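You operate a simulated robot arm through the tools that you are given. There is no shell and no other tool.

You are at the controls of a simulated two-armed robot. One attempt, no reset.

JOB
Strike the mould flush, then load it with disc and weight.
Fine: yellow bar, put back; cream disc in the middle of the sand, black weight on the disc. Set down upright: yellow bar.
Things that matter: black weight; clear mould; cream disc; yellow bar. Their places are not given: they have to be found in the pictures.

It is judged by the outcome, as a careful person would: the job done as asked, and still so three seconds after it is handed in. It fails if anything else is knocked over, pushed out of place, dropped, spilled or broken.

ROBOT AND FRAMES
Two 7-joint arms with two-finger parallel grippers on one trunk that stands fixed in place. Base frame: the origin is at the foot of the trunk, x ahead of it, y to its left, z up. Lengths are in mm, angles in rad, forces in N, time in s.
The left shoulder is at [50, 209, 1171], the right one opposite. With the tool pointing down near the work surface each hand reaches from about 260 to 920 mm from the base axis, measured 20 degrees to its own side. Payload 4.4 kg a hand.
Tool frame (each hand has its own): the origin (TCP) lies between the finger pads and is the grasp point; the fingertips stand 23 mm ahead of it; z points along the fingers, y is the line along which they close. Largest opening 94 mm; finger width 38, thickness 10; the body of the gripper, 54 by 96 mm, starts 39 mm behind the TCP.
Orientation is that of the tool frame in the base frame, as a unit quaternion [w, x, y, z]. With the fingers straight down and closing along the base's y, the tool's x points along the base's -x, its y along +y and its z along -z.

CONTROLS
- The arms move only by the tool move_arm. It takes "left_deltas", "right_deltas" or both (then of equal length, played together; a hand with none holds still); each is a list of rows, each an object of numbers (a shift or turn left out is 0, a gripper value left out holds the last): "dx", "dy", "dz": the shift along the tool's x, y, z in units of 40 mm (1.0 is 40 mm); "wx", "wy", "wz": the turn, a rotation vector about the tool's x, y, z in units of 6 degrees (1.0 is 6 degrees). In form: [{"dx": .., "dy": .., "dz": .., "wx": .., "wy": .., "wz": ..}, ...]. A call has 1 to 20 rows; each row shifts and turns the commanded pose from where the row before left it, along the tool's axes as they then stand. "left_gripper" and "right_gripper" are, for a hand that has rows, the gripper command, from -1 (fully open) to 1 (shut), values between in proportion, set as the call begins (left out, the last holds). A call with a number of a shift or a turn outside -1 to 1 is refused whole. A row lasts 0.2 s, in which the tool goes at most 50 mm and 0.15 rad; a call with a longer step from one row to the next is refused whole, and so is a gripper value outside its range. Where a pose cannot be reached the arm comes as near as it can. A force on the tool above 40 N (or 10 N above the force at the start of the call, whichever is more), or a blocked arm, ends the call early, and 0.2 s more pass. The fingers move at their own pace (about 108 mm/s each) and stop on an object; they squeeze with about 30 N. The grip force told is the motor's: it shows also when the fingers shut on nothing. Time passes only in rows, and 0.2 s behind the last, so rows that do not move let the fingers close. It gives the time, the measured TCP pose, the force on the tool (base axes), the opening and the grip force at its end, in the units of the frame above (readings bear some noise), with the torque about the TCP (base axes, N m) and any sound that the robot's microphone picked up.
- Cameras (640 x 400 px; columns grow to the right, rows downward): "scene" is now at [138.1, 59.1, 1362]; the picture's right is [0.65, -0.76, 0.00], its down [-0.30, -0.26, -0.92] and it looks along [0.69, 0.60, -0.40] (base axes); focal length 272 px, centre (320, 200). "left" rides on the left gripper at [86, -16, -74] in its tool frame; the picture's right is [0.18, 0.98, 0.00], its down [-0.58, 0.11, -0.81] and it looks along [-0.79, 0.15, 0.59] (tool axes); focal length 243 px, centre (320, 200). "right" rides on the right gripper at [86, 16, -74] in its tool frame; the picture's right is [-0.18, 0.98, 0.00], its down [-0.58, -0.11, -0.81] and it looks along [-0.79, -0.15, 0.59] (tool axes); focal length 243 px, centre (320, 200).
- snapshot(camera): a new picture of that camera. The clock stands still meanwhile.
- raise_lower(by): slides the trunk up (or, below 0, down) by that many mm; the arms and the scene camera ride with it, the base frame stays. It gives what a move gives, with no picture.
- pan_tilt(pan, tilt): turns the head with the scene camera to pan (to the left, within 1.396 rad either way) and tilt (down, from -0.506 to 1.204), counted from straight ahead of the robot. It gives what a move gives.
- locate(camera, pixels): there is no depth. For up to 12 entries [column, row, z] of the newest picture of that camera ("zoom" is the newest enlarged one), the place [x, y] in the base frame at which the ray of that pixel passes the height z, good to about 2 mm. The clock stands still meanwhile.
- inspect(camera, box): a new picture of the part [left, top, right, bottom] of that camera's present view, enlarged. The clock stands still meanwhile.
- finish_job(): hands the job in; it is judged then, once.

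Leave the grippers open and the arms clear of the work at the hand-in unless told otherwise.

The tools are called after "Request:" as a command line: name --argument value ..., lists and objects as JSON in quotes. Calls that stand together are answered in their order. move_arm: Moves the arms, as the interface text tells. Its arguments: {"type":"object","properties":{"left_deltas":{"type":"array","items":{"type":"object","properties":{"dx":{"type":"number"},"dy":{"type":"number"},"dz":{"type":"number"},"wx":{"type":"number"},"wy":{"type":"number"},"wz":{"type":"number"}}}},"left_gripper":{"type":"number"},"right_deltas":{"type":"array","items":{"type":"object","properties":{"dx":{"type":"number"},"dy":{"type":"number"},"dz":{"type":"number"},"wx":{"type":"number"},"wy":{"type":"number"},"wz":{"type":"number"}}}},"right_gripper":{"type":"number"}},"required":[]} The other tools are called the same way: raise_lower (by) moves the trunk up or down; pan_tilt (pan, tilt) turns the head that bears the scene camera; snapshot (camera) takes a picture; locate (camera, pixels) gives the place at which the rays of pixels pass given heights; inspect (camera, box) takes an enlarged picture of a part of a camera's view; finish_job () hands the job in.

At the start:

```text
time: 0.0
left_ee_pos: [357.7, 547.6, 1119.4]
left_tcp_rot: [0.0, 0.001, 1.0, 0.0]
left_wrist_force: [0.3, -0.8, 0.0]
left_ft_torque: [0.0, 0.0, -0.01]
left_grip_width: 93.9
left_gripper_force: 0.0
right_ee_pos: [567.8, 32.0, 1179.0]
right_tcp_rot: [0.0, 0.0, 1.0, -0.001]
right_wrist_force: [0.2, -0.2, -0.6]
right_ft_torque: [0.03, 0.0, 0.01]
right_grip_width: 94.2
right_gripper_force: 0.0
trunk travel left (down, up): [-250.0, 313.0]
head pan, tilt (commanded): [0.712, 0.408]
```

scene: 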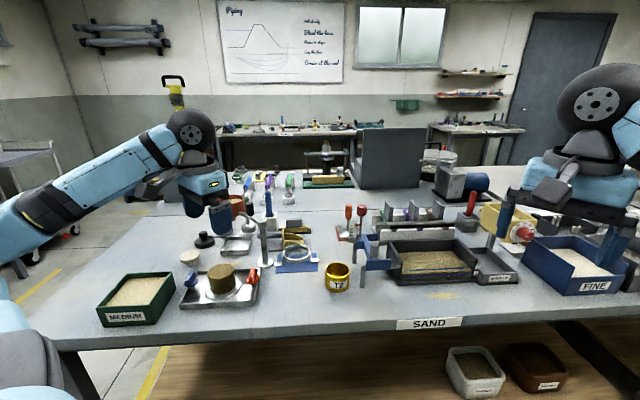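
right: 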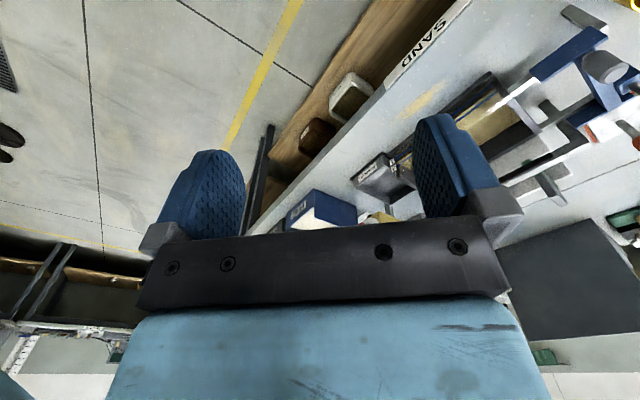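
left: 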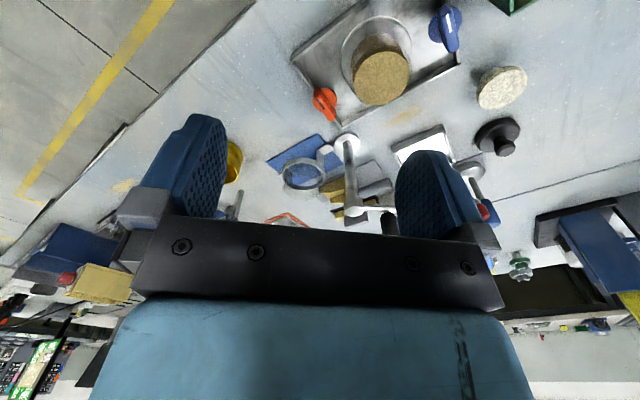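

I see a table with trays, a mould with sand near (220,280) in the scene, a cream disc near (190,257), and a black weight near (205,240). I'll enlarge these areas to find out more.

Request:
inspect --camera "scene" --box '[90, 180, 330, 330]'

Request:
inspect --camera "left" --box '[220, 0, 560, 230]'

Request:
inspect --camera "scene" --box '[320, 170, 640, 330]'

```text
2.67 times, centred on (210, 255) of scene
```

zoom: 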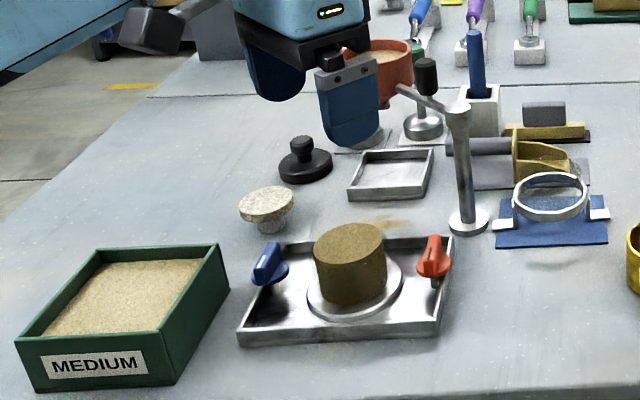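

```text
1.74 times, centred on (390, 115) of left
```

zoom: 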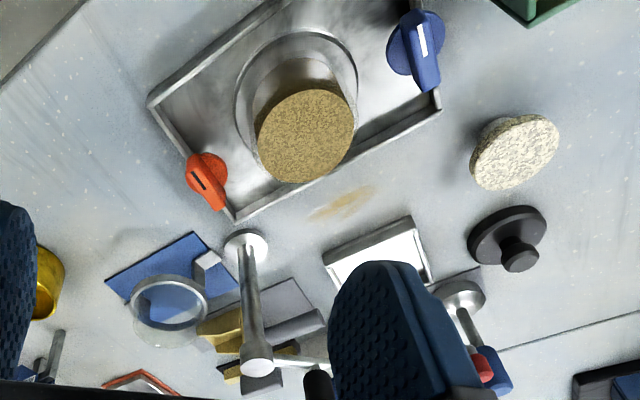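

```text
2.00 times, centred on (480, 250) of scene
```

zoom: 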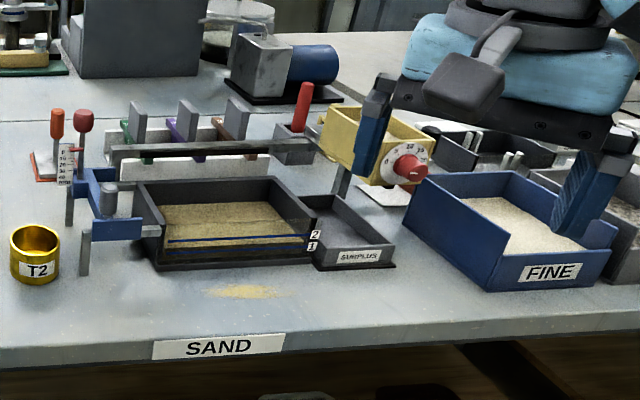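

The mould with sand heaped above it sits on a metal tray, with orange and blue knobs around it. Next I'll take heights by comparing the scene and left camera rays for the same points: mould top at scene (221,269) / left (382,78), and a tray corner.

Request:
locate --camera "scene" --pixels '[[221, 269, 900], [221, 269, 950], [221, 269, 1000], [180, 309, 850], [180, 309, 900], [180, 309, 950]]'

Request:
locate --camera "left" --pixels '[[382, 78, 900], [382, 78, 950], [382, 78, 1000], [459, 62, 850], [459, 62, 900], [459, 62, 950]]'

Request:
snapshot --camera "left"

```text
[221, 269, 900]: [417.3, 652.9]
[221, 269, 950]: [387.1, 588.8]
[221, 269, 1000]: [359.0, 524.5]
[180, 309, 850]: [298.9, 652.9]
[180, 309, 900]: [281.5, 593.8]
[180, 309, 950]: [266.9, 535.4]
```

```text
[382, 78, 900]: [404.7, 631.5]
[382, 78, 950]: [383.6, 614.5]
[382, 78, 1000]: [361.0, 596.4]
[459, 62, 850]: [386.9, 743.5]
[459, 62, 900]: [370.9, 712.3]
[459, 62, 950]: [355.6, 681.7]
```

```text
taken
```

left: 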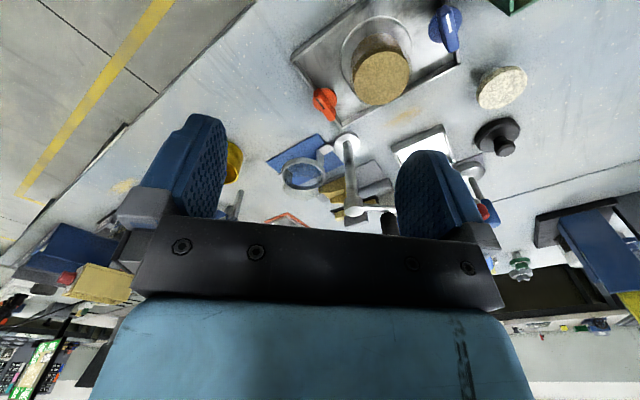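

The mould's top comes out near (400, 624, 922). Next I'll turn the head toward it to see the tools around it.

Request:
pan_tilt --pan 0.95 --tilt 0.65

Request:
snapshot --camera "scene"

```text
time: 0.8
left_ee_pos: [357.8, 547.7, 1119.1]
left_tcp_rot: [0.0, 0.0, 1.0, -0.001]
left_wrist_force: [0.3, 0.2, 0.3]
left_ft_torque: [-0.02, 0.0, 0.0]
left_grip_width: 93.8
left_gripper_force: 0.0
right_ee_pos: [568.4, 32.2, 1179.8]
right_tcp_rot: [0.001, 0.0, 1.0, -0.001]
right_wrist_force: [0.3, -0.4, 0.1]
right_ft_torque: [-0.02, 0.02, -0.01]
right_grip_width: 94.0
right_gripper_force: 0.0
trunk travel left (down, up): [-250.0, 313.0]
head pan, tilt (commanded): [0.949, 0.649]
```

```text
taken
```

scene: 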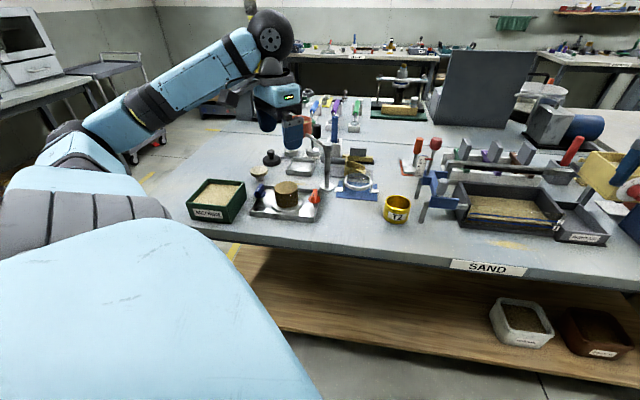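

The mould is now at (287,193). Enlarging the work region.

Request:
inspect --camera "scene" --box '[230, 130, 390, 230]'

Request:
inspect --camera "scene" --box '[260, 80, 420, 180]'

Request:
inspect --camera "scene" --box '[380, 120, 640, 260]'

```text
4.00 times, centred on (310, 180) of scene
```

zoom: 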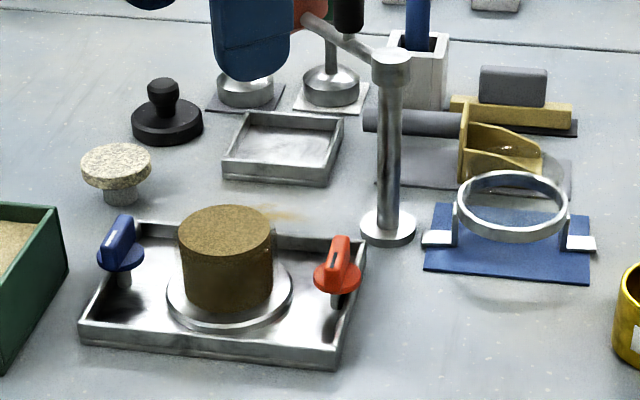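

```text
4.00 times, centred on (340, 130) of scene
```

zoom: 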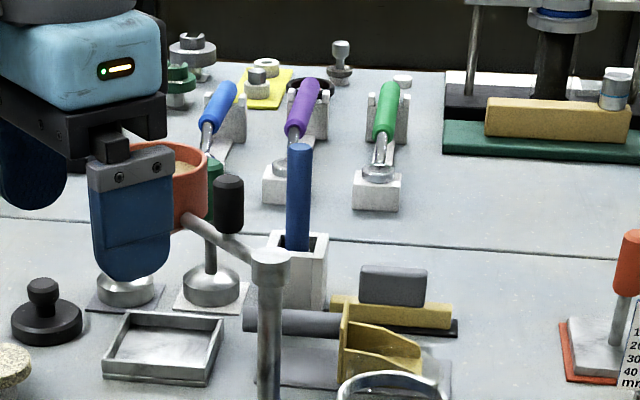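

```text
2.46 times, centred on (510, 190) of scene
```

zoom: 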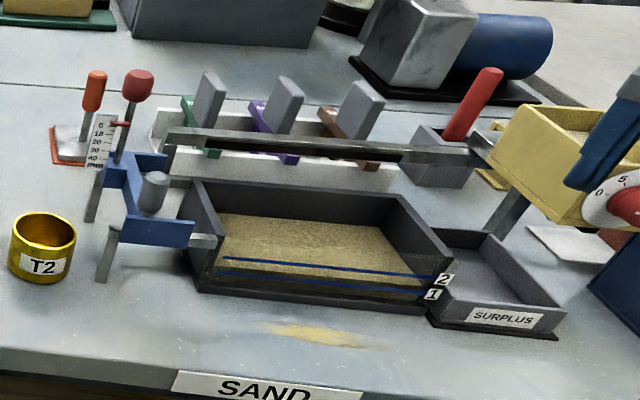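

The yellow bar with a grey grip lies at about zoom (390,312), behind the brass scoop. Now I'll find the table height, using the stand's base disc at scene (327,187) and left (347,140), and also check the black weight and cream disc.

Request:
locate --camera "scene" --pixels '[[327, 187, 800], [327, 187, 850], [327, 187, 900], [259, 172, 900], [259, 172, 850], [270, 155, 850], [270, 155, 900], [368, 158, 850], [368, 158, 900]]'

Request:
locate --camera "left" --pixels '[[347, 140, 800], [347, 140, 850], [347, 140, 900], [501, 88, 900], [501, 88, 850], [504, 147, 850], [504, 147, 900]]'

```text
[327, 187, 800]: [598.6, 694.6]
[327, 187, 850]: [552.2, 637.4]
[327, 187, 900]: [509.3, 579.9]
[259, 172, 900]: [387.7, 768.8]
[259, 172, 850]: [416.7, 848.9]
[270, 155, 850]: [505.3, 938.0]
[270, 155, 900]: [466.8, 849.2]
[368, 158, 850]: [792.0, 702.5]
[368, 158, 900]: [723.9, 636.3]
```

```text
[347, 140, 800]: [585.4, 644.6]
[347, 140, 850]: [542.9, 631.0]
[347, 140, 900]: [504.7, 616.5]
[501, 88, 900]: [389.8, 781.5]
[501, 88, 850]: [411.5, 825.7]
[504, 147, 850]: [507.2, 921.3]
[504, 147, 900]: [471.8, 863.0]
```

The table is near z≈847. Checking the stand's height and the bar's spot before moving the left arm in to look.

Request:
locate --camera "scene" --pixels '[[328, 145, 960], [328, 145, 1000], [328, 145, 1040], [357.5, 158, 855], [357.5, 158, 870], [301, 141, 960], [301, 141, 1000]]'

Request:
locate --camera "left" --pixels '[[357, 213, 960], [357, 213, 1000], [357, 213, 1040]]'

```text
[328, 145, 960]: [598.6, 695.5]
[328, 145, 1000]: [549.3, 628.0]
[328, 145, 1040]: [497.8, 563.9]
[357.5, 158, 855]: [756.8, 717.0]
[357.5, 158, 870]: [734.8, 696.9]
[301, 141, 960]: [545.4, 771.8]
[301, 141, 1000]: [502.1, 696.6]
```

```text
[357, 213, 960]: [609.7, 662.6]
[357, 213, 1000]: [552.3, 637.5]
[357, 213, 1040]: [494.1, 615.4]
```

The stand's top is at about z 1000. I'll move the left hand forward to about (500,560,1090), above the stand, to look at the bar.

Request:
move_arm --left_deltas '[{"dx": -0.89, "dy": 0.08, "dz": 0.18}, {"dx": -0.89, "dy": 0.08, "dz": 0.18}, {"dx": -0.89, "dy": 0.08, "dz": 0.18}, {"dx": -0.89, "dy": 0.08, "dz": 0.18}, {}]' --left_gripper -1

Request:
snapshot --camera "left"

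Request:
snapshot --camera "scene"

```text
time: 2.0
left_ee_pos: [501.2, 563.3, 1089.6]
left_tcp_rot: [0.0, 0.0, 1.0, -0.001]
left_wrist_force: [0.1, 0.5, 1.2]
left_ft_torque: [-0.01, -0.01, -0.03]
left_grip_width: 94.3
left_gripper_force: 0.1
right_ee_pos: [567.2, 32.0, 1178.4]
right_tcp_rot: [0.0, 0.0, 1.0, 0.0]
right_wrist_force: [0.5, 0.4, 0.1]
right_ft_torque: [0.01, -0.02, 0.0]
right_grip_width: 94.0
right_gripper_force: 0.1
trunk travel left (down, up): [-250.0, 313.0]
head pan, tilt (commanded): [0.949, 0.649]
```

```text
taken
```

left: 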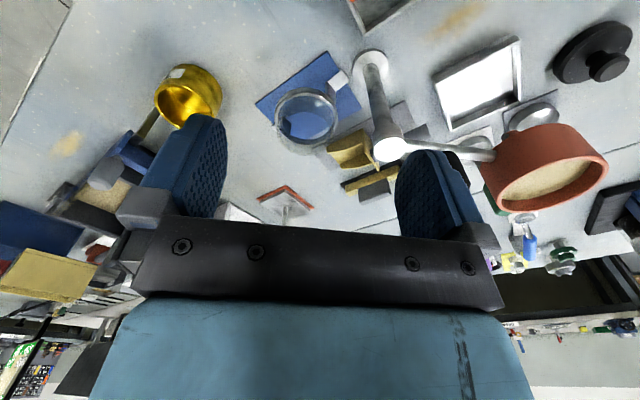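

```text
taken
```

scene: 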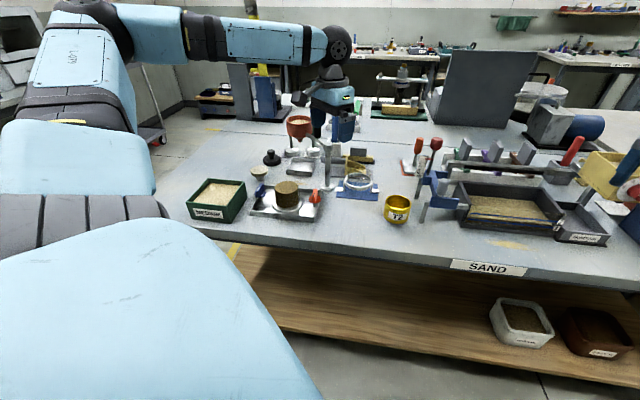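

The bar shows at about (370,182) in the left view. Enlarging it from both cameras.

Request:
inspect --camera "left" --box '[230, 30, 550, 230]'

Request:
inspect --camera "scene" --box '[320, 135, 400, 185]'

Request:
inspect --camera "scene" --box '[240, 165, 336, 225]'

```text
2.00 times, centred on (390, 130) of left
```

zoom: 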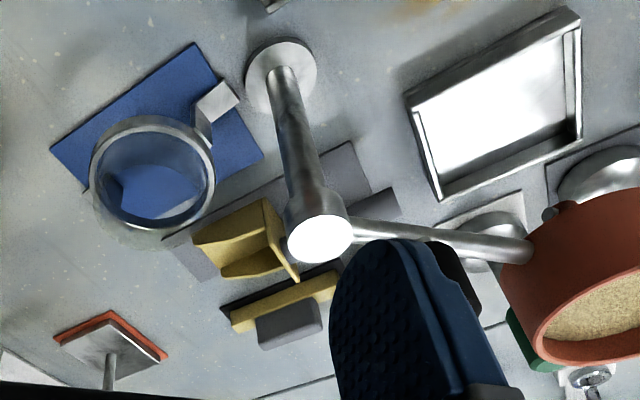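

```text
8.00 times, centred on (360, 160) of scene
```

zoom: 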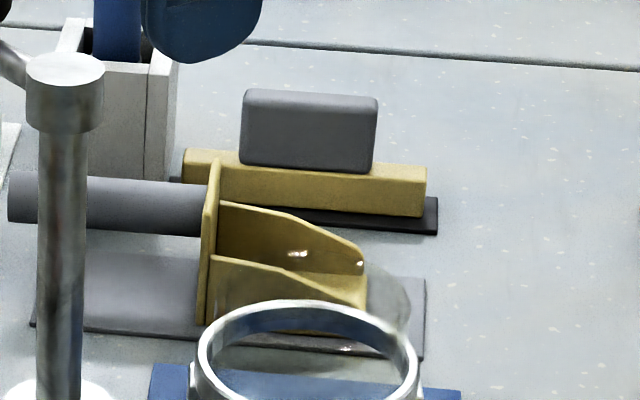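

```text
6.67 times, centred on (288, 195) of scene
```

zoom: 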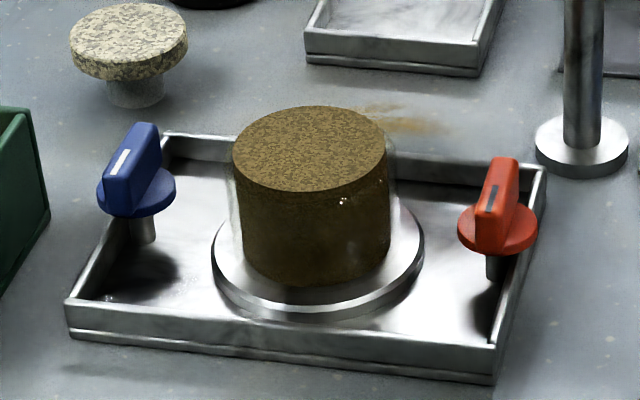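

The bar is a yellow strip with a grey grip block, lying on a thin dark rest. Enlarging further to measure it.

Request:
inspect --camera "left" --box '[325, 145, 421, 205]'

Request:
locate --camera "zoom" --pixels '[[320, 200, 850]]'

```text
6.67 times, centred on (373, 175) of left
```

zoom: 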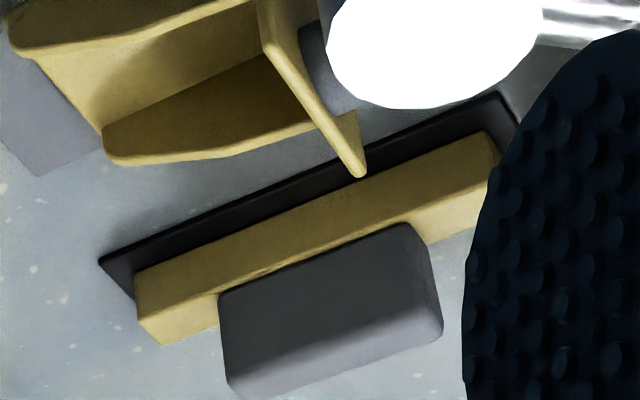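

```text
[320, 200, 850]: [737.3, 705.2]
```

Now triangulating with matching points: the rest's near corner (left (339.7,183.7) / scene (374.6,164.4)), plus bar and grip corners.

Request:
locate --camera "left" --pixels '[[339.7, 183.7, 840], [339.7, 183.7, 850], [339.7, 183.7, 860], [345.3, 185.8, 850], [398.0, 165.0, 850], [345.7, 192.7, 865], [358.0, 189.2, 865], [385.7, 179.2, 865], [359.0, 203.5, 895], [390.5, 194.0, 895]]'

Request:
locate --camera "scene" --pixels '[[374.6, 164.4, 840], [374.6, 164.4, 850], [374.6, 164.4, 860], [372.9, 162.1, 850], [373, 158, 865], [366.0, 156.8, 865], [350.1, 155.3, 865], [366.9, 147.6, 895], [350.4, 146.8, 895]]'

```text
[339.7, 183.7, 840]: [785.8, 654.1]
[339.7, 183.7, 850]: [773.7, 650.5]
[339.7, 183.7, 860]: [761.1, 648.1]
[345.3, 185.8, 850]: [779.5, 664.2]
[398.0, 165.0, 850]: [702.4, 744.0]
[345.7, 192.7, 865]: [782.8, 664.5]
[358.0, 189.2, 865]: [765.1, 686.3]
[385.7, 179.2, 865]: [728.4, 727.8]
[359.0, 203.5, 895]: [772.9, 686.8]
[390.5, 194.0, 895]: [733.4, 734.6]
```

```text
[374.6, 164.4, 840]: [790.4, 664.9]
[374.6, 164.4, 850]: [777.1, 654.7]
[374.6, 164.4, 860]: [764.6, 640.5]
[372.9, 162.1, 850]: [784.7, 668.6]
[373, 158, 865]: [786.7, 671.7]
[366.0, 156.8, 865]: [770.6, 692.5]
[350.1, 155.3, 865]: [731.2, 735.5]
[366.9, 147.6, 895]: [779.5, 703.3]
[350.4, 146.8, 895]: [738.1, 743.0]
```

The bar's rest stands at z≈853, and the bar runs along about (-0.69,0.72), centred near (750,712). That's a bit beyond easy reach, so I'll plan for it. Now I'll bring the left hand back to (281,601,994) for a close look at the mould.

Request:
move_arm --left_deltas '[{"dx": 0.79, "dy": 0.136, "dz": 0.2}, {"dx": 0.79, "dy": 0.136, "dz": 0.2}, {"dx": 0.79, "dy": 0.136, "dz": 0.2}, {"dx": 0.79, "dy": 0.136, "dz": 0.4}, {"dx": 0.79, "dy": 0.136, "dz": 0.4}, {"dx": 0.79, "dy": 0.136, "dz": 0.5}, {"dx": 0.79, "dy": 0.136, "dz": 0.5}, {}]'

Request:
snapshot --camera "left"

Request:
snapshot --camera "scene"

```text
time: 3.8
left_ee_pos: [279.3, 599.8, 994.1]
left_tcp_rot: [0.0, 0.0, 1.0, 0.0]
left_wrist_force: [1.2, -0.6, 0.2]
left_ft_torque: [-0.04, 0.0, 0.01]
left_grip_width: 93.9
left_gripper_force: 0.2
right_ee_pos: [568.5, 31.7, 1177.9]
right_tcp_rot: [0.0, 0.0, 1.0, 0.0]
right_wrist_force: [0.0, -0.3, -1.2]
right_ft_torque: [-0.01, 0.03, 0.02]
right_grip_width: 94.0
right_gripper_force: 0.1
trunk travel left (down, up): [-250.0, 313.0]
head pan, tilt (commanded): [0.949, 0.649]
```

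```text
taken
```

left: 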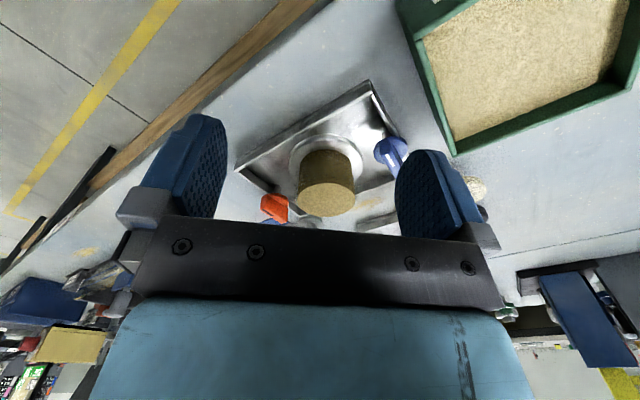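

```text
taken
```

scene: 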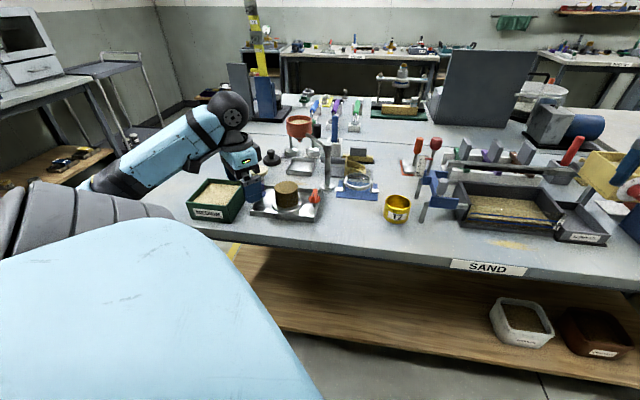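

The mould now shows at (327,190) in the left view. Enlarging it, and from the scene camera, to find the rim and the heap.

Request:
inspect --camera "left" --box '[230, 75, 422, 225]'

Request:
inspect --camera "left" --box '[287, 140, 367, 220]'

Request:
inspect --camera "scene" --box '[262, 172, 312, 216]'

Request:
inspect --camera "scene" --box '[240, 90, 380, 190]'

```text
2.67 times, centred on (326, 150) of left
```

zoom: 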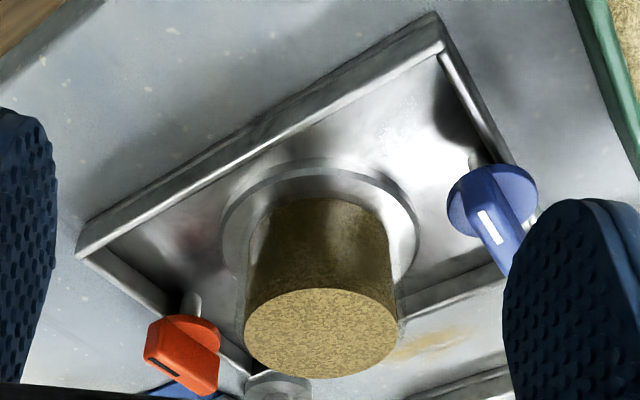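

```text
5.00 times, centred on (327, 180) of left
```

zoom: 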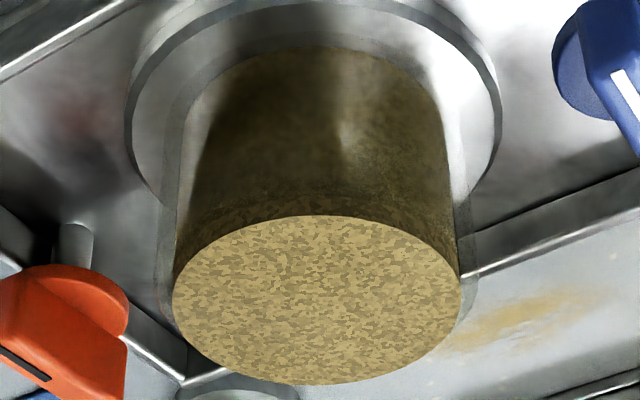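

```text
9.09 times, centred on (287, 194) of scene
```

zoom: 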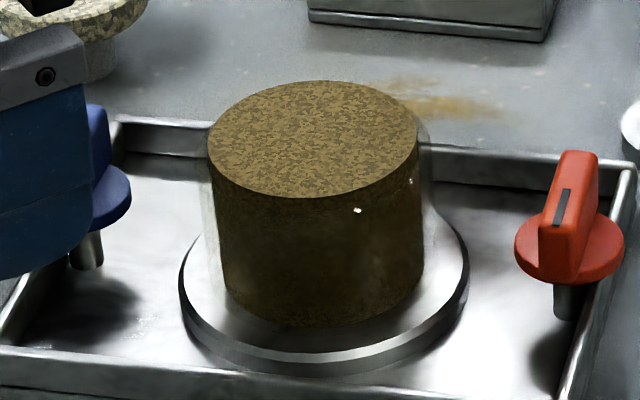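

```text
4.00 times, centred on (310, 140) of scene
```

zoom: 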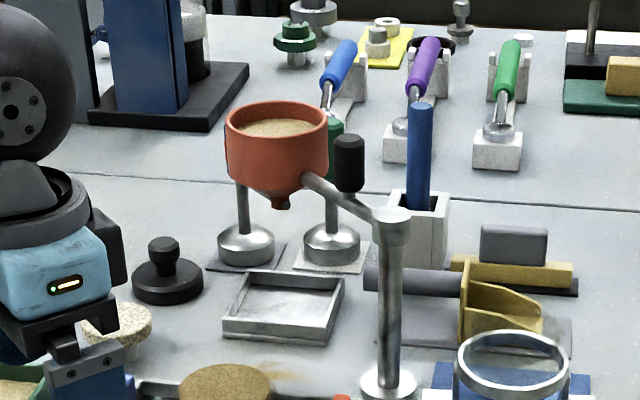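

The sand plug stands a little above the clear rim. Enlarging the rim edges more to read the rim's height and width.

Request:
inspect --camera "left" --box '[291, 175, 331, 220]'

Request:
inspect --camera "left" --box '[325, 175, 365, 220]'

Request:
inspect --camera "scene" --box '[270, 176, 304, 214]'

Request:
locate --camera "left" --pixels '[[326.2, 200, 900], [326.2, 200, 920], [326.2, 200, 940]]'

Request:
locate --camera "scene" --pixels '[[286.2, 187.3, 900], [286.2, 187.3, 920], [286.2, 187.3, 940]]'

```text
8.89 times, centred on (311, 198) of left
```

zoom: 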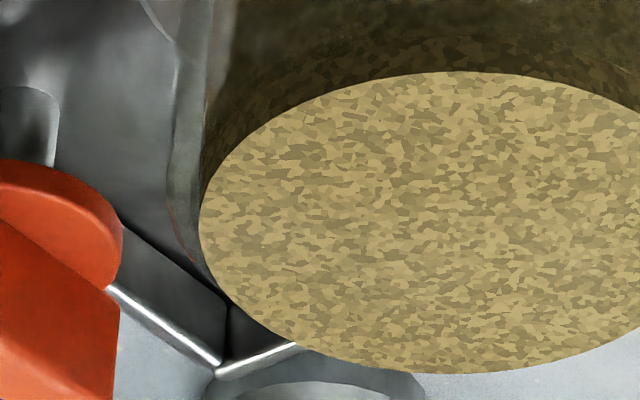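

```text
8.89 times, centred on (345, 198) of left
```

zoom: 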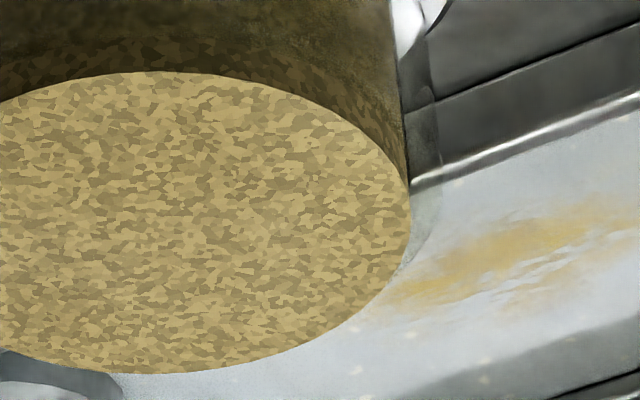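

```text
10.53 times, centred on (287, 195) of scene
```

zoom: 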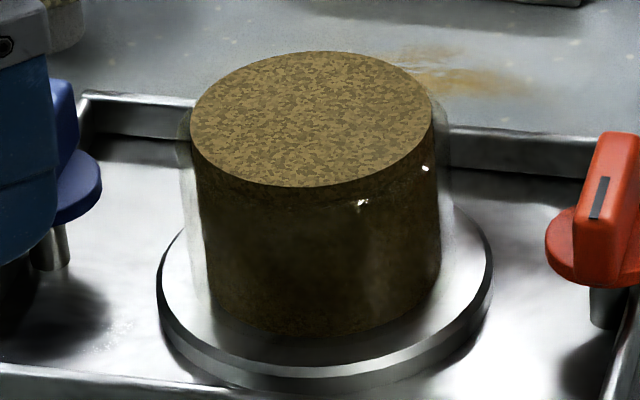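

```text
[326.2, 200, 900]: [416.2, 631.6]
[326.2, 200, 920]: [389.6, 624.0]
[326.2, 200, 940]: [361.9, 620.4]
```

```text
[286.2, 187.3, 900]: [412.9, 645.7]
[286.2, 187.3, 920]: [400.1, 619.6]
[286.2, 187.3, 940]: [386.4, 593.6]
```

Both cameras agree that the sand top centre is about (401,627,914), diameter about 62. Now I'll locate the neighbours of the bar (holder block and blue tamper), the funnel, the cream disc, the weight and the knobs.

Request:
locate --camera "scene" --pixels '[[337.5, 157.5, 850], [338.7, 142.5, 895], [338.7, 142.5, 910], [335, 116, 980], [335, 116, 1000], [335, 116, 1020], [299.5, 117, 1000], [299.5, 117, 1040], [299.5, 142, 1000], [317, 187, 895], [270, 150, 880], [271, 166, 850]]'

Request:
locate --camera "left" --pixels '[[393, 157, 895], [393, 157, 905], [276, 205, 895], [276, 205, 905]]'

```text
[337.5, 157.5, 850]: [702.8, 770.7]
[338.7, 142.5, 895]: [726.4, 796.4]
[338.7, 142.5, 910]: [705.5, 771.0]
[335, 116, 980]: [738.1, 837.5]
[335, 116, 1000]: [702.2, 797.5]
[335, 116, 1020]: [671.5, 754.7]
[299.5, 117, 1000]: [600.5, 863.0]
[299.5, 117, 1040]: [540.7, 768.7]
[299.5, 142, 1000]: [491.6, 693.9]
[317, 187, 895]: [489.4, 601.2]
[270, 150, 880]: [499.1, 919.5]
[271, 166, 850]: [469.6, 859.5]
```

```text
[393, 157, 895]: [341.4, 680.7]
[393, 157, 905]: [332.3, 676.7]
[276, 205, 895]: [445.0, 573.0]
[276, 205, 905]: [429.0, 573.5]
```

The tamper stands near (710,805), top z≈995, and the holder block's near corner is at (703,771). I'll grip the bar's grey grip by its two ends, with the hand leaning back toward the robot for reach. First I'll lift and carry the left hand over at z≈1100 to (600,560), clear of the stand.

Request:
move_arm --left_deltas '[{"dz": -0.9}, {"dz": -0.9}, {"dz": -0.9}, {"dx": -0.8, "dy": -0.1}, {"dx": -0.8, "dy": -0.1}, {"dx": -0.8, "dy": -0.1}, {"dx": -0.8, "dy": -0.1}, {"dx": -0.8, "dy": -0.1}, {"dx": -0.8, "dy": -0.1}, {"dx": -0.8, "dy": -0.1}, {"dx": -0.8, "dy": -0.1}, {"dx": -0.8, "dy": -0.1}, {"dx": -0.8, "dy": -0.1}, {}]'

Request:
move_arm --left_deltas '[{"wz": -1}, {"wz": -1}, {"wz": -1}, {"wz": -1}, {"wz": -1}, {"wz": -1}, {"wz": -1}, {"wz": -0.33}, {"wy": -0.92}, {"wy": -0.92}, {"wy": -0.92}, {"wy": -0.91}, {}]'

Request:
snapshot --camera "left"

Request:
snapshot --camera "scene"

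```text
time: 6.8
left_ee_pos: [600.2, 559.0, 1101.9]
left_tcp_rot: [0.001, 0.0, 1.0, 0.0]
left_wrist_force: [-0.1, 0.8, -0.2]
left_ft_torque: [-0.01, 0.0, 0.01]
left_grip_width: 93.6
left_gripper_force: 0.0
right_ee_pos: [567.2, 32.3, 1179.2]
right_tcp_rot: [0.001, 0.001, 1.0, 0.0]
right_wrist_force: [0.0, -0.4, 1.0]
right_ft_torque: [-0.02, 0.01, 0.01]
right_grip_width: 94.2
right_gripper_force: 0.2
trunk travel left (down, up): [-250.0, 313.0]
head pan, tilt (commanded): [0.949, 0.649]
```

```text
time: 9.6
left_ee_pos: [600.4, 559.4, 1101.9]
left_tcp_rot: [0.177, -0.368, 0.91, 0.072]
left_wrist_force: [0.6, 0.0, 0.5]
left_ft_torque: [0.01, 0.02, -0.01]
left_grip_width: 94.1
left_gripper_force: 0.0
right_ee_pos: [567.9, 31.5, 1178.6]
right_tcp_rot: [0.0, 0.001, 1.0, 0.0]
right_wrist_force: [0.3, 0.8, -0.1]
right_ft_torque: [-0.02, 0.03, -0.04]
right_grip_width: 93.7
right_gripper_force: 0.1
trunk travel left (down, up): [-250.0, 313.0]
head pan, tilt (commanded): [0.949, 0.649]
```

```text
taken
```

left: 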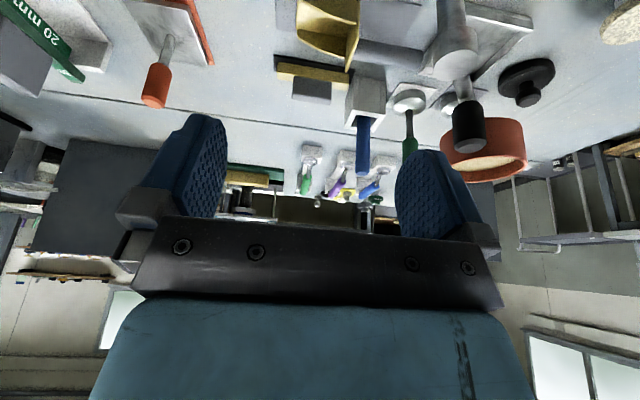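

```text
taken
```

scene: 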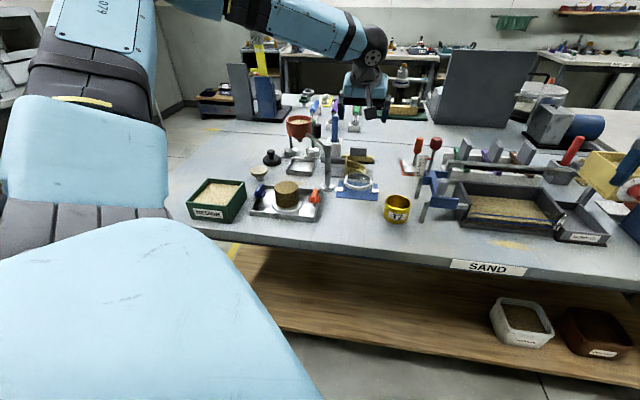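

The bar now shows at (313,78), nearly level in the view. Enlarging to measure.

Request:
inspect --camera "left" --box '[262, 30, 402, 118]'

Request:
inspect --camera "left" --box '[270, 48, 366, 108]'

```text
4.55 times, centred on (332, 74) of left
```

zoom: 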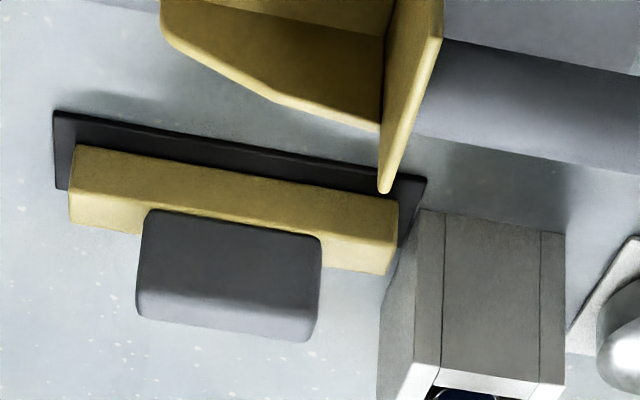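

```text
6.67 times, centred on (318, 78) of left
```

zoom: 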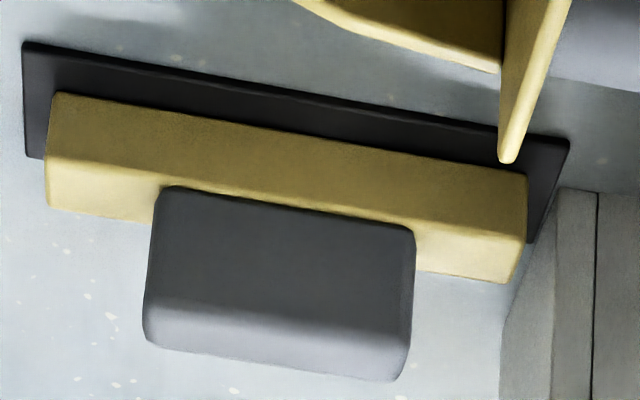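

Now locating the rest corners, bar edges and grip corners in this new view, at two heights each.

Request:
locate --camera "zoom" --pixels '[[22, 42, 850], [22, 42, 860], [570, 140, 850], [570, 140, 860], [55, 93, 855], [528, 178, 855], [47, 158, 870], [523, 238, 870], [47, 208, 870], [508, 282, 870]]'

Request:
locate --camera "zoom" --pixels '[[165, 188, 870], [413, 230, 870], [150, 300, 895], [408, 335, 895], [145, 345, 895], [398, 380, 895], [150, 300, 885], [145, 345, 885]]'

```text
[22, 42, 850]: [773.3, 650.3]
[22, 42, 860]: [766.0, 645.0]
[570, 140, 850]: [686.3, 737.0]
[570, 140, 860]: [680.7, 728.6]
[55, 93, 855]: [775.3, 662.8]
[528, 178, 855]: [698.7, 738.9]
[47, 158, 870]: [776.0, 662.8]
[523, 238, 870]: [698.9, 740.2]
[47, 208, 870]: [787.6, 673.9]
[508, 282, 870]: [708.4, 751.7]
```

```text
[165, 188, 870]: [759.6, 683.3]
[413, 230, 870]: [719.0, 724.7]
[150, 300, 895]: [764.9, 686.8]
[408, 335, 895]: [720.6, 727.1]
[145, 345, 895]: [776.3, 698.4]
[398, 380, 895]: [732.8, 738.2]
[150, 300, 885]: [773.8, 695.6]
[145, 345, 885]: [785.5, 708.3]
```

The bar bottom is at z≈850, top 866, grip 866–896, centred near (746,710), turned 44.7°. Before descending I'll find the top of the scoop's plate, which stands close in front: left (346.3,71.8), scene (346.6,154.6).

Request:
locate --camera "left" --pixels '[[346.3, 71.8, 870], [346.3, 71.8, 890], [346.3, 71.8, 910], [366, 150, 990], [366, 176, 990], [363, 175, 1000], [345, 133, 900]]'

Request:
locate --camera "scene" --pixels '[[346.6, 154.6, 870], [346.6, 154.6, 890], [346.6, 154.6, 910]]'

```text
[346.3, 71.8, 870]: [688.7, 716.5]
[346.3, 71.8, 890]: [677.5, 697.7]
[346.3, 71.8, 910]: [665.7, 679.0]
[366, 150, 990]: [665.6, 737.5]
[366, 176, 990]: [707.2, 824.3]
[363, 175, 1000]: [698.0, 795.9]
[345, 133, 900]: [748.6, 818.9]
```

```text
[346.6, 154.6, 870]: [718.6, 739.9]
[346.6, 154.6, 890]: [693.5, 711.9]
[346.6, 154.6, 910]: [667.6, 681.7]
```

The scoop plate tops out at z≈910, some 78 mm nearer than the bar, so it's clear. Moving to a pre-grasp about 63 mm above the grip, fingers narrowed to about 80 mm.

Request:
move_arm --left_deltas '[{"dx": -0.503, "dy": 0.026, "dz": 0.75}, {"dx": -0.503, "dy": 0.026, "dz": 0.75}, {"dx": -0.503, "dy": 0.026, "dz": 0.75}, {"dx": -0.503, "dy": 0.026, "dz": 0.75}, {"dx": -0.503, "dy": 0.026, "dz": 0.75}, {"dx": -0.503, "dy": 0.026, "dz": 0.75}, {"dx": -0.503, "dy": 0.026, "dz": 0.75, "wz": -0.11}, {}, {}]' --left_gripper -0.7

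Request:
snapshot --camera "left"

Request:
snapshot --camera "scene"

```text
time: 11.6
left_ee_pos: [747.0, 708.9, 960.4]
left_tcp_rot: [0.178, -0.373, 0.908, 0.072]
left_wrist_force: [0.9, 0.3, -0.2]
left_ft_torque: [0.03, 0.06, 0.02]
left_grip_width: 79.9
left_gripper_force: 0.0
right_ee_pos: [569.4, 31.5, 1177.8]
right_tcp_rot: [0.0, -0.001, 1.0, 0.002]
right_wrist_force: [-1.0, -0.1, 0.5]
right_ft_torque: [0.05, 0.04, 0.02]
right_grip_width: 94.0
right_gripper_force: 0.2
trunk travel left (down, up): [-250.0, 313.0]
head pan, tilt (commanded): [0.949, 0.649]
```

```text
taken
```

left: 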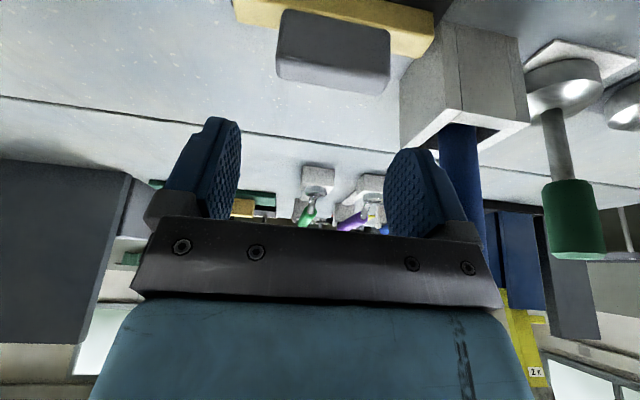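

```text
taken
```

scene: 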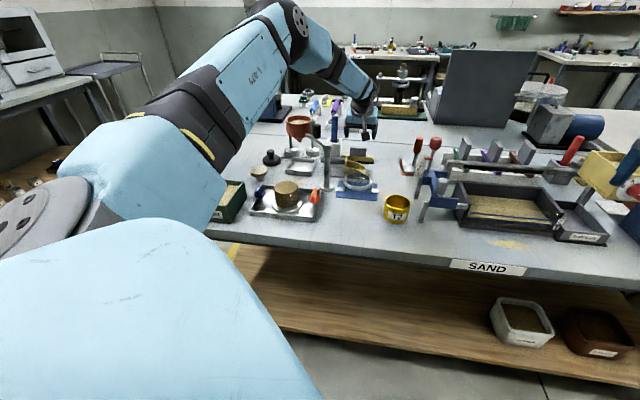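

The pose is reached at (747,709,960). Checking the grip's place in this closer view.

Request:
inspect --camera "left" --box '[220, 0, 450, 144]'

Request:
locate --camera "left" --pixels '[[277, 63, 896], [388, 83, 896], [278, 79, 896], [383, 95, 896], [282, 9, 866], [390, 31, 866], [434, 12, 866], [431, 43, 866]]'

```text
2.78 times, centred on (335, 72) of left
```

zoom: 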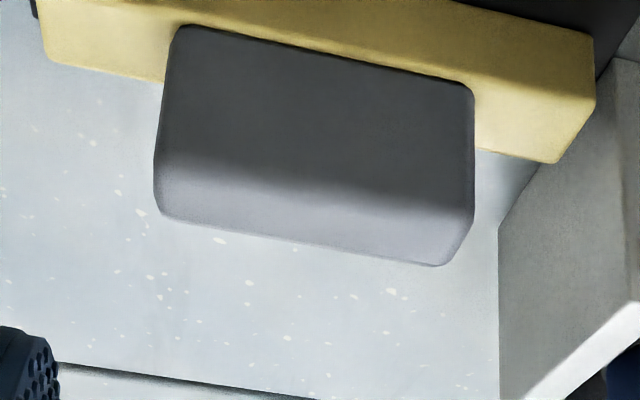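

```text
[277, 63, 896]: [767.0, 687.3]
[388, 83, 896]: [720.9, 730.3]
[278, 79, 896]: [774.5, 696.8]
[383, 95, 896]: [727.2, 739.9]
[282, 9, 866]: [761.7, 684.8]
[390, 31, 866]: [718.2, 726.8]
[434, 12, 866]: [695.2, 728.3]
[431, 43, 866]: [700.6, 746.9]
```

The fingers line up with the bar within about 2 mm and 1°. Now I'll descend straight down to z≈897 with the fingertips about 3 mm above the bar's top.

Request:
move_arm --left_deltas '[{"dx": 0.0932, "dy": 0.0083, "dz": 0.2472}, {"dx": 0.0932, "dy": 0.0083, "dz": 0.2472}, {"dx": 0.0932, "dy": 0.0083, "dz": 0.2472}, {"dx": 0.0932, "dy": 0.0083, "dz": 0.2472}, {"dx": 0.0932, "dy": 0.0083, "dz": 0.2472}, {"dx": 0.0932, "dy": 0.0083, "dz": 0.2472}, {}]'

Request:
snapshot --camera "left"

Request:
snapshot --camera "scene"

```text
time: 13.2
left_ee_pos: [743.9, 713.3, 958.6]
left_tcp_rot: [0.178, -0.372, 0.908, 0.07]
left_wrist_force: [1.4, -0.3, -0.4]
left_ft_torque: [0.03, 0.01, -0.02]
left_grip_width: 79.8
left_gripper_force: 0.0
left hand out of reach, approached as far as the arm can: row 1, 2, 3, 4, 5, 6
right_ee_pos: [568.0, 32.2, 1178.1]
right_tcp_rot: [0.0, 0.0, 1.0, 0.0]
right_wrist_force: [-0.7, 0.3, -0.5]
right_ft_torque: [-0.03, 0.02, -0.02]
right_grip_width: 93.9
right_gripper_force: 0.1
trunk travel left (down, up): [-250.0, 313.0]
head pan, tilt (commanded): [0.949, 0.649]
```

```text
taken
```

left: 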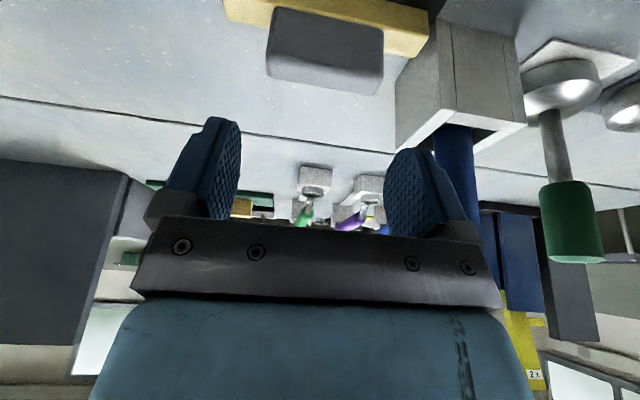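

```text
taken
```

scene: 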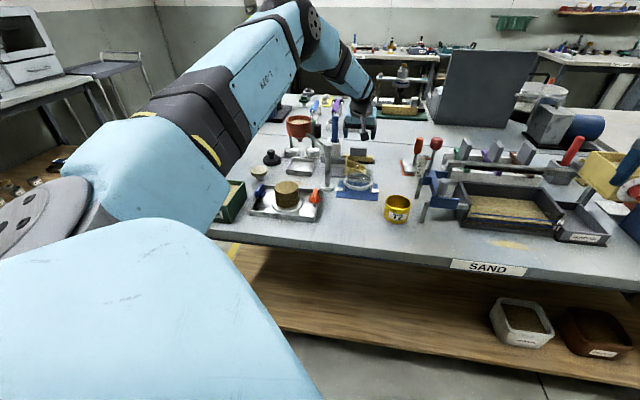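

The arm is at its limit here, so I'll lower the trunk instead, which carries the hand straight down. First a small step of 20 mm to see how the hand follows.

Request:
raise_lower --by -20

```text
time: 13.8
left_ee_pos: [744.3, 712.2, 940.3]
left_tcp_rot: [0.178, -0.372, 0.908, 0.07]
left_wrist_force: [-0.1, 0.3, 0.2]
left_ft_torque: [0.02, 0.0, 0.02]
left_grip_width: 79.8
left_gripper_force: 0.1
right_ee_pos: [566.6, 32.8, 1158.5]
right_tcp_rot: [0.001, 0.0, 1.0, 0.0]
right_wrist_force: [-0.2, 1.4, -0.3]
right_ft_torque: [0.01, -0.03, -0.01]
right_grip_width: 94.2
right_gripper_force: 0.2
trunk travel left (down, up): [-230.0, 333.0]
head pan, tilt (commanded): [0.949, 0.649]
```

The hand follows the trunk straight down. Lowering 25 mm more, then checking the view.

Request:
raise_lower --by -25

Request:
snapshot --camera "left"

Request:
snapshot --camera "scene"

```text
time: 14.5
left_ee_pos: [743.1, 712.9, 914.0]
left_tcp_rot: [0.179, -0.372, 0.908, 0.071]
left_wrist_force: [0.7, -1.1, -0.8]
left_ft_torque: [0.02, 0.01, 0.01]
left_grip_width: 80.0
left_gripper_force: 0.1
right_ee_pos: [567.7, 31.2, 1132.3]
right_tcp_rot: [0.001, 0.0, 1.0, 0.0]
right_wrist_force: [-0.3, 0.7, -0.4]
right_ft_torque: [-0.02, 0.0, -0.02]
right_grip_width: 94.0
right_gripper_force: 0.1
trunk travel left (down, up): [-205.0, 358.0]
head pan, tilt (commanded): [0.949, 0.649]
```

```text
taken
```

left: 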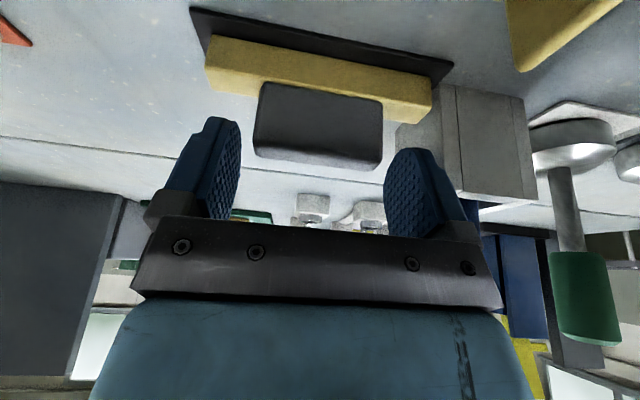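

```text
taken
```

scene: 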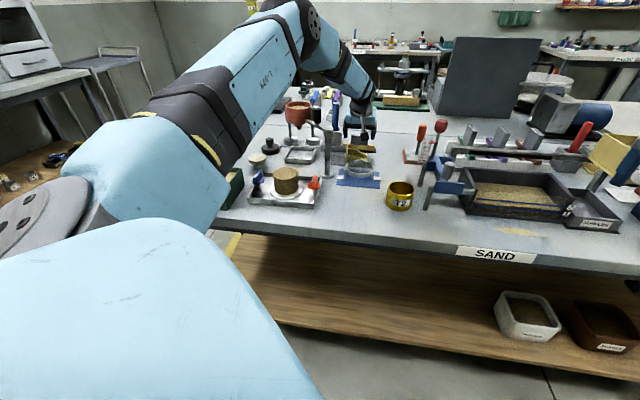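

The grip sits between the fingers. Lowering the last 17 mm to z≈897.

Request:
raise_lower --by -17

Request:
snapshot --camera "left"

```text
time: 15.2
left_ee_pos: [744.9, 712.0, 902.0]
left_tcp_rot: [0.181, -0.372, 0.908, 0.07]
left_wrist_force: [2.7, 3.8, 15.6]
left_ft_torque: [0.49, 0.49, -0.09]
left_grip_width: 80.3
left_gripper_force: 1.1
right_ee_pos: [567.5, 30.8, 1117.0]
right_tcp_rot: [0.001, 0.0, 1.0, 0.001]
right_wrist_force: [-0.5, -0.4, -0.7]
right_ft_torque: [-0.02, 0.01, 0.02]
right_grip_width: 94.2
right_gripper_force: 0.0
trunk travel left (down, up): [-188.0, 375.0]
head pan, tilt (commanded): [0.949, 0.649]
```

```text
taken
```

left: 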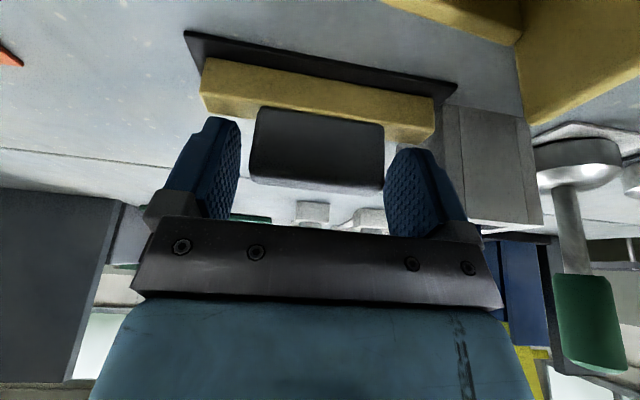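

Light contact: a fingertip touched the bar's top (15.6 N at the tamper-side end). I'll raise the trunk 6 mm to relieve it before closing.

Request:
raise_lower --by 7

Request:
inspect --camera "left" --box '[170, 30, 470, 220]'

```text
time: 15.7
left_ee_pos: [743.4, 711.4, 902.9]
left_tcp_rot: [0.177, -0.373, 0.908, 0.07]
left_wrist_force: [-0.1, -0.5, -0.5]
left_ft_torque: [0.01, -0.03, 0.02]
left_grip_width: 80.0
left_gripper_force: 0.1
right_ee_pos: [567.4, 31.6, 1123.8]
right_tcp_rot: [0.001, 0.0, 1.0, 0.0]
right_wrist_force: [0.6, 0.2, 0.4]
right_ft_torque: [-0.02, 0.02, -0.01]
right_grip_width: 94.2
right_gripper_force: 0.0
trunk travel left (down, up): [-195.0, 368.0]
head pan, tilt (commanded): [0.949, 0.649]
```

```text
2.11 times, centred on (320, 125) of left
```

zoom: 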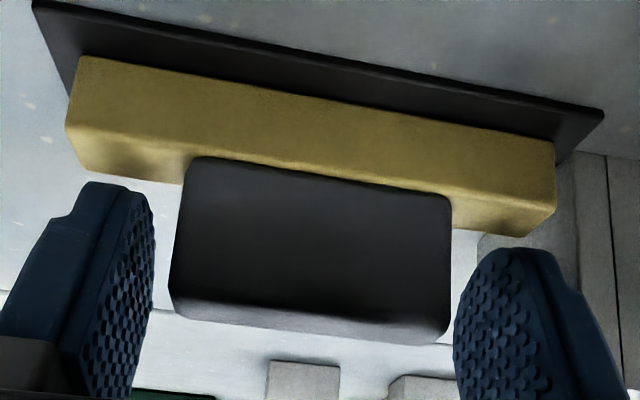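

Force is gone, and the grip sits between the fingers at z≈903. Closing the fingers on the grip's ends.

Request:
move_arm --left_deltas '[{}, {}, {}, {}]' --left_gripper 1

Request:
inspect --camera "left" --box '[170, 30, 470, 220]'

```text
time: 16.7
left_ee_pos: [744.5, 712.6, 903.8]
left_tcp_rot: [0.178, -0.373, 0.908, 0.07]
left_wrist_force: [-0.2, -0.4, 0.9]
left_ft_torque: [0.03, -0.02, 0.01]
left_grip_width: 59.4
left_gripper_force: 30.5
right_ee_pos: [568.1, 31.8, 1123.2]
right_tcp_rot: [0.0, 0.0, 1.0, 0.0]
right_wrist_force: [0.7, -0.3, 0.8]
right_ft_torque: [-0.01, 0.04, 0.0]
right_grip_width: 94.0
right_gripper_force: 0.0
trunk travel left (down, up): [-195.0, 368.0]
head pan, tilt (commanded): [0.949, 0.649]
```

```text
2.11 times, centred on (320, 125) of left
```

zoom: 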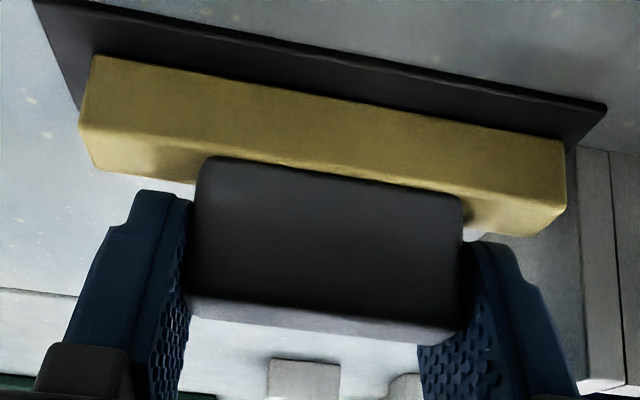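

Gripped: width 59.4, 30 N. Now lifting by raising the trunk 60 mm.

Request:
raise_lower --by 20

Request:
raise_lower --by 50

Request:
snapshot --camera "left"

Request:
snapshot --camera "scene"

```text
time: 17.4
left_ee_pos: [744.7, 713.0, 923.8]
left_tcp_rot: [0.178, -0.372, 0.908, 0.07]
left_wrist_force: [0.1, 0.3, -0.6]
left_ft_torque: [0.03, 0.01, 0.02]
left_grip_width: 59.3
left_gripper_force: 30.0
right_ee_pos: [568.8, 31.5, 1143.0]
right_tcp_rot: [0.0, 0.0, 1.0, 0.0]
right_wrist_force: [0.2, 0.1, 0.0]
right_ft_torque: [-0.02, -0.02, -0.02]
right_grip_width: 94.0
right_gripper_force: 0.0
trunk travel left (down, up): [-215.0, 348.0]
head pan, tilt (commanded): [0.949, 0.649]
```

```text
time: 18.3
left_ee_pos: [743.5, 712.8, 973.2]
left_tcp_rot: [0.178, -0.373, 0.908, 0.07]
left_wrist_force: [-0.4, 0.2, -1.4]
left_ft_torque: [-0.02, 0.01, -0.03]
left_grip_width: 59.4
left_gripper_force: 30.1
right_ee_pos: [568.4, 32.6, 1193.6]
right_tcp_rot: [0.0, 0.0, 1.0, 0.0]
right_wrist_force: [0.2, 0.4, 0.2]
right_ft_torque: [-0.02, 0.02, -0.03]
right_grip_width: 94.0
right_gripper_force: 0.0
trunk travel left (down, up): [-265.0, 298.0]
head pan, tilt (commanded): [0.949, 0.649]
```

```text
taken
```

left: 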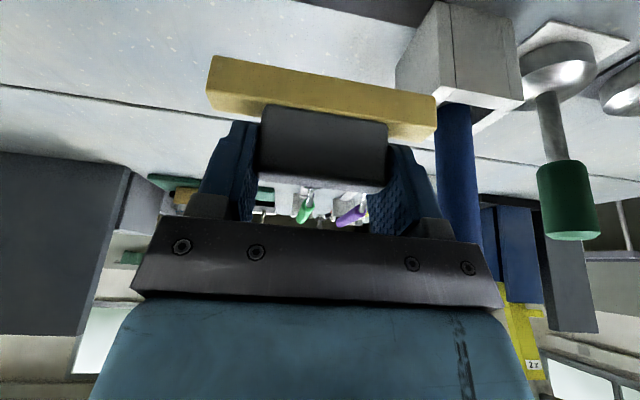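

```text
taken
```

scene: 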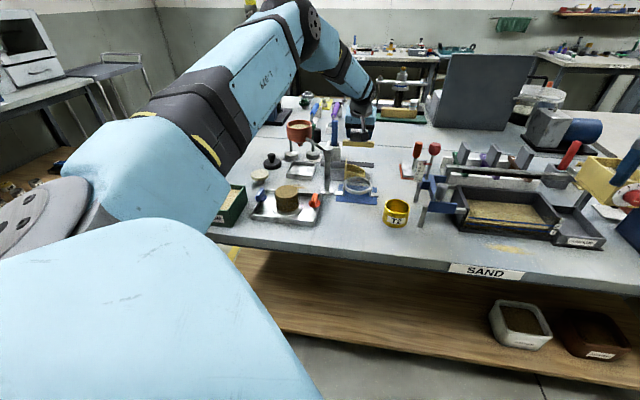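

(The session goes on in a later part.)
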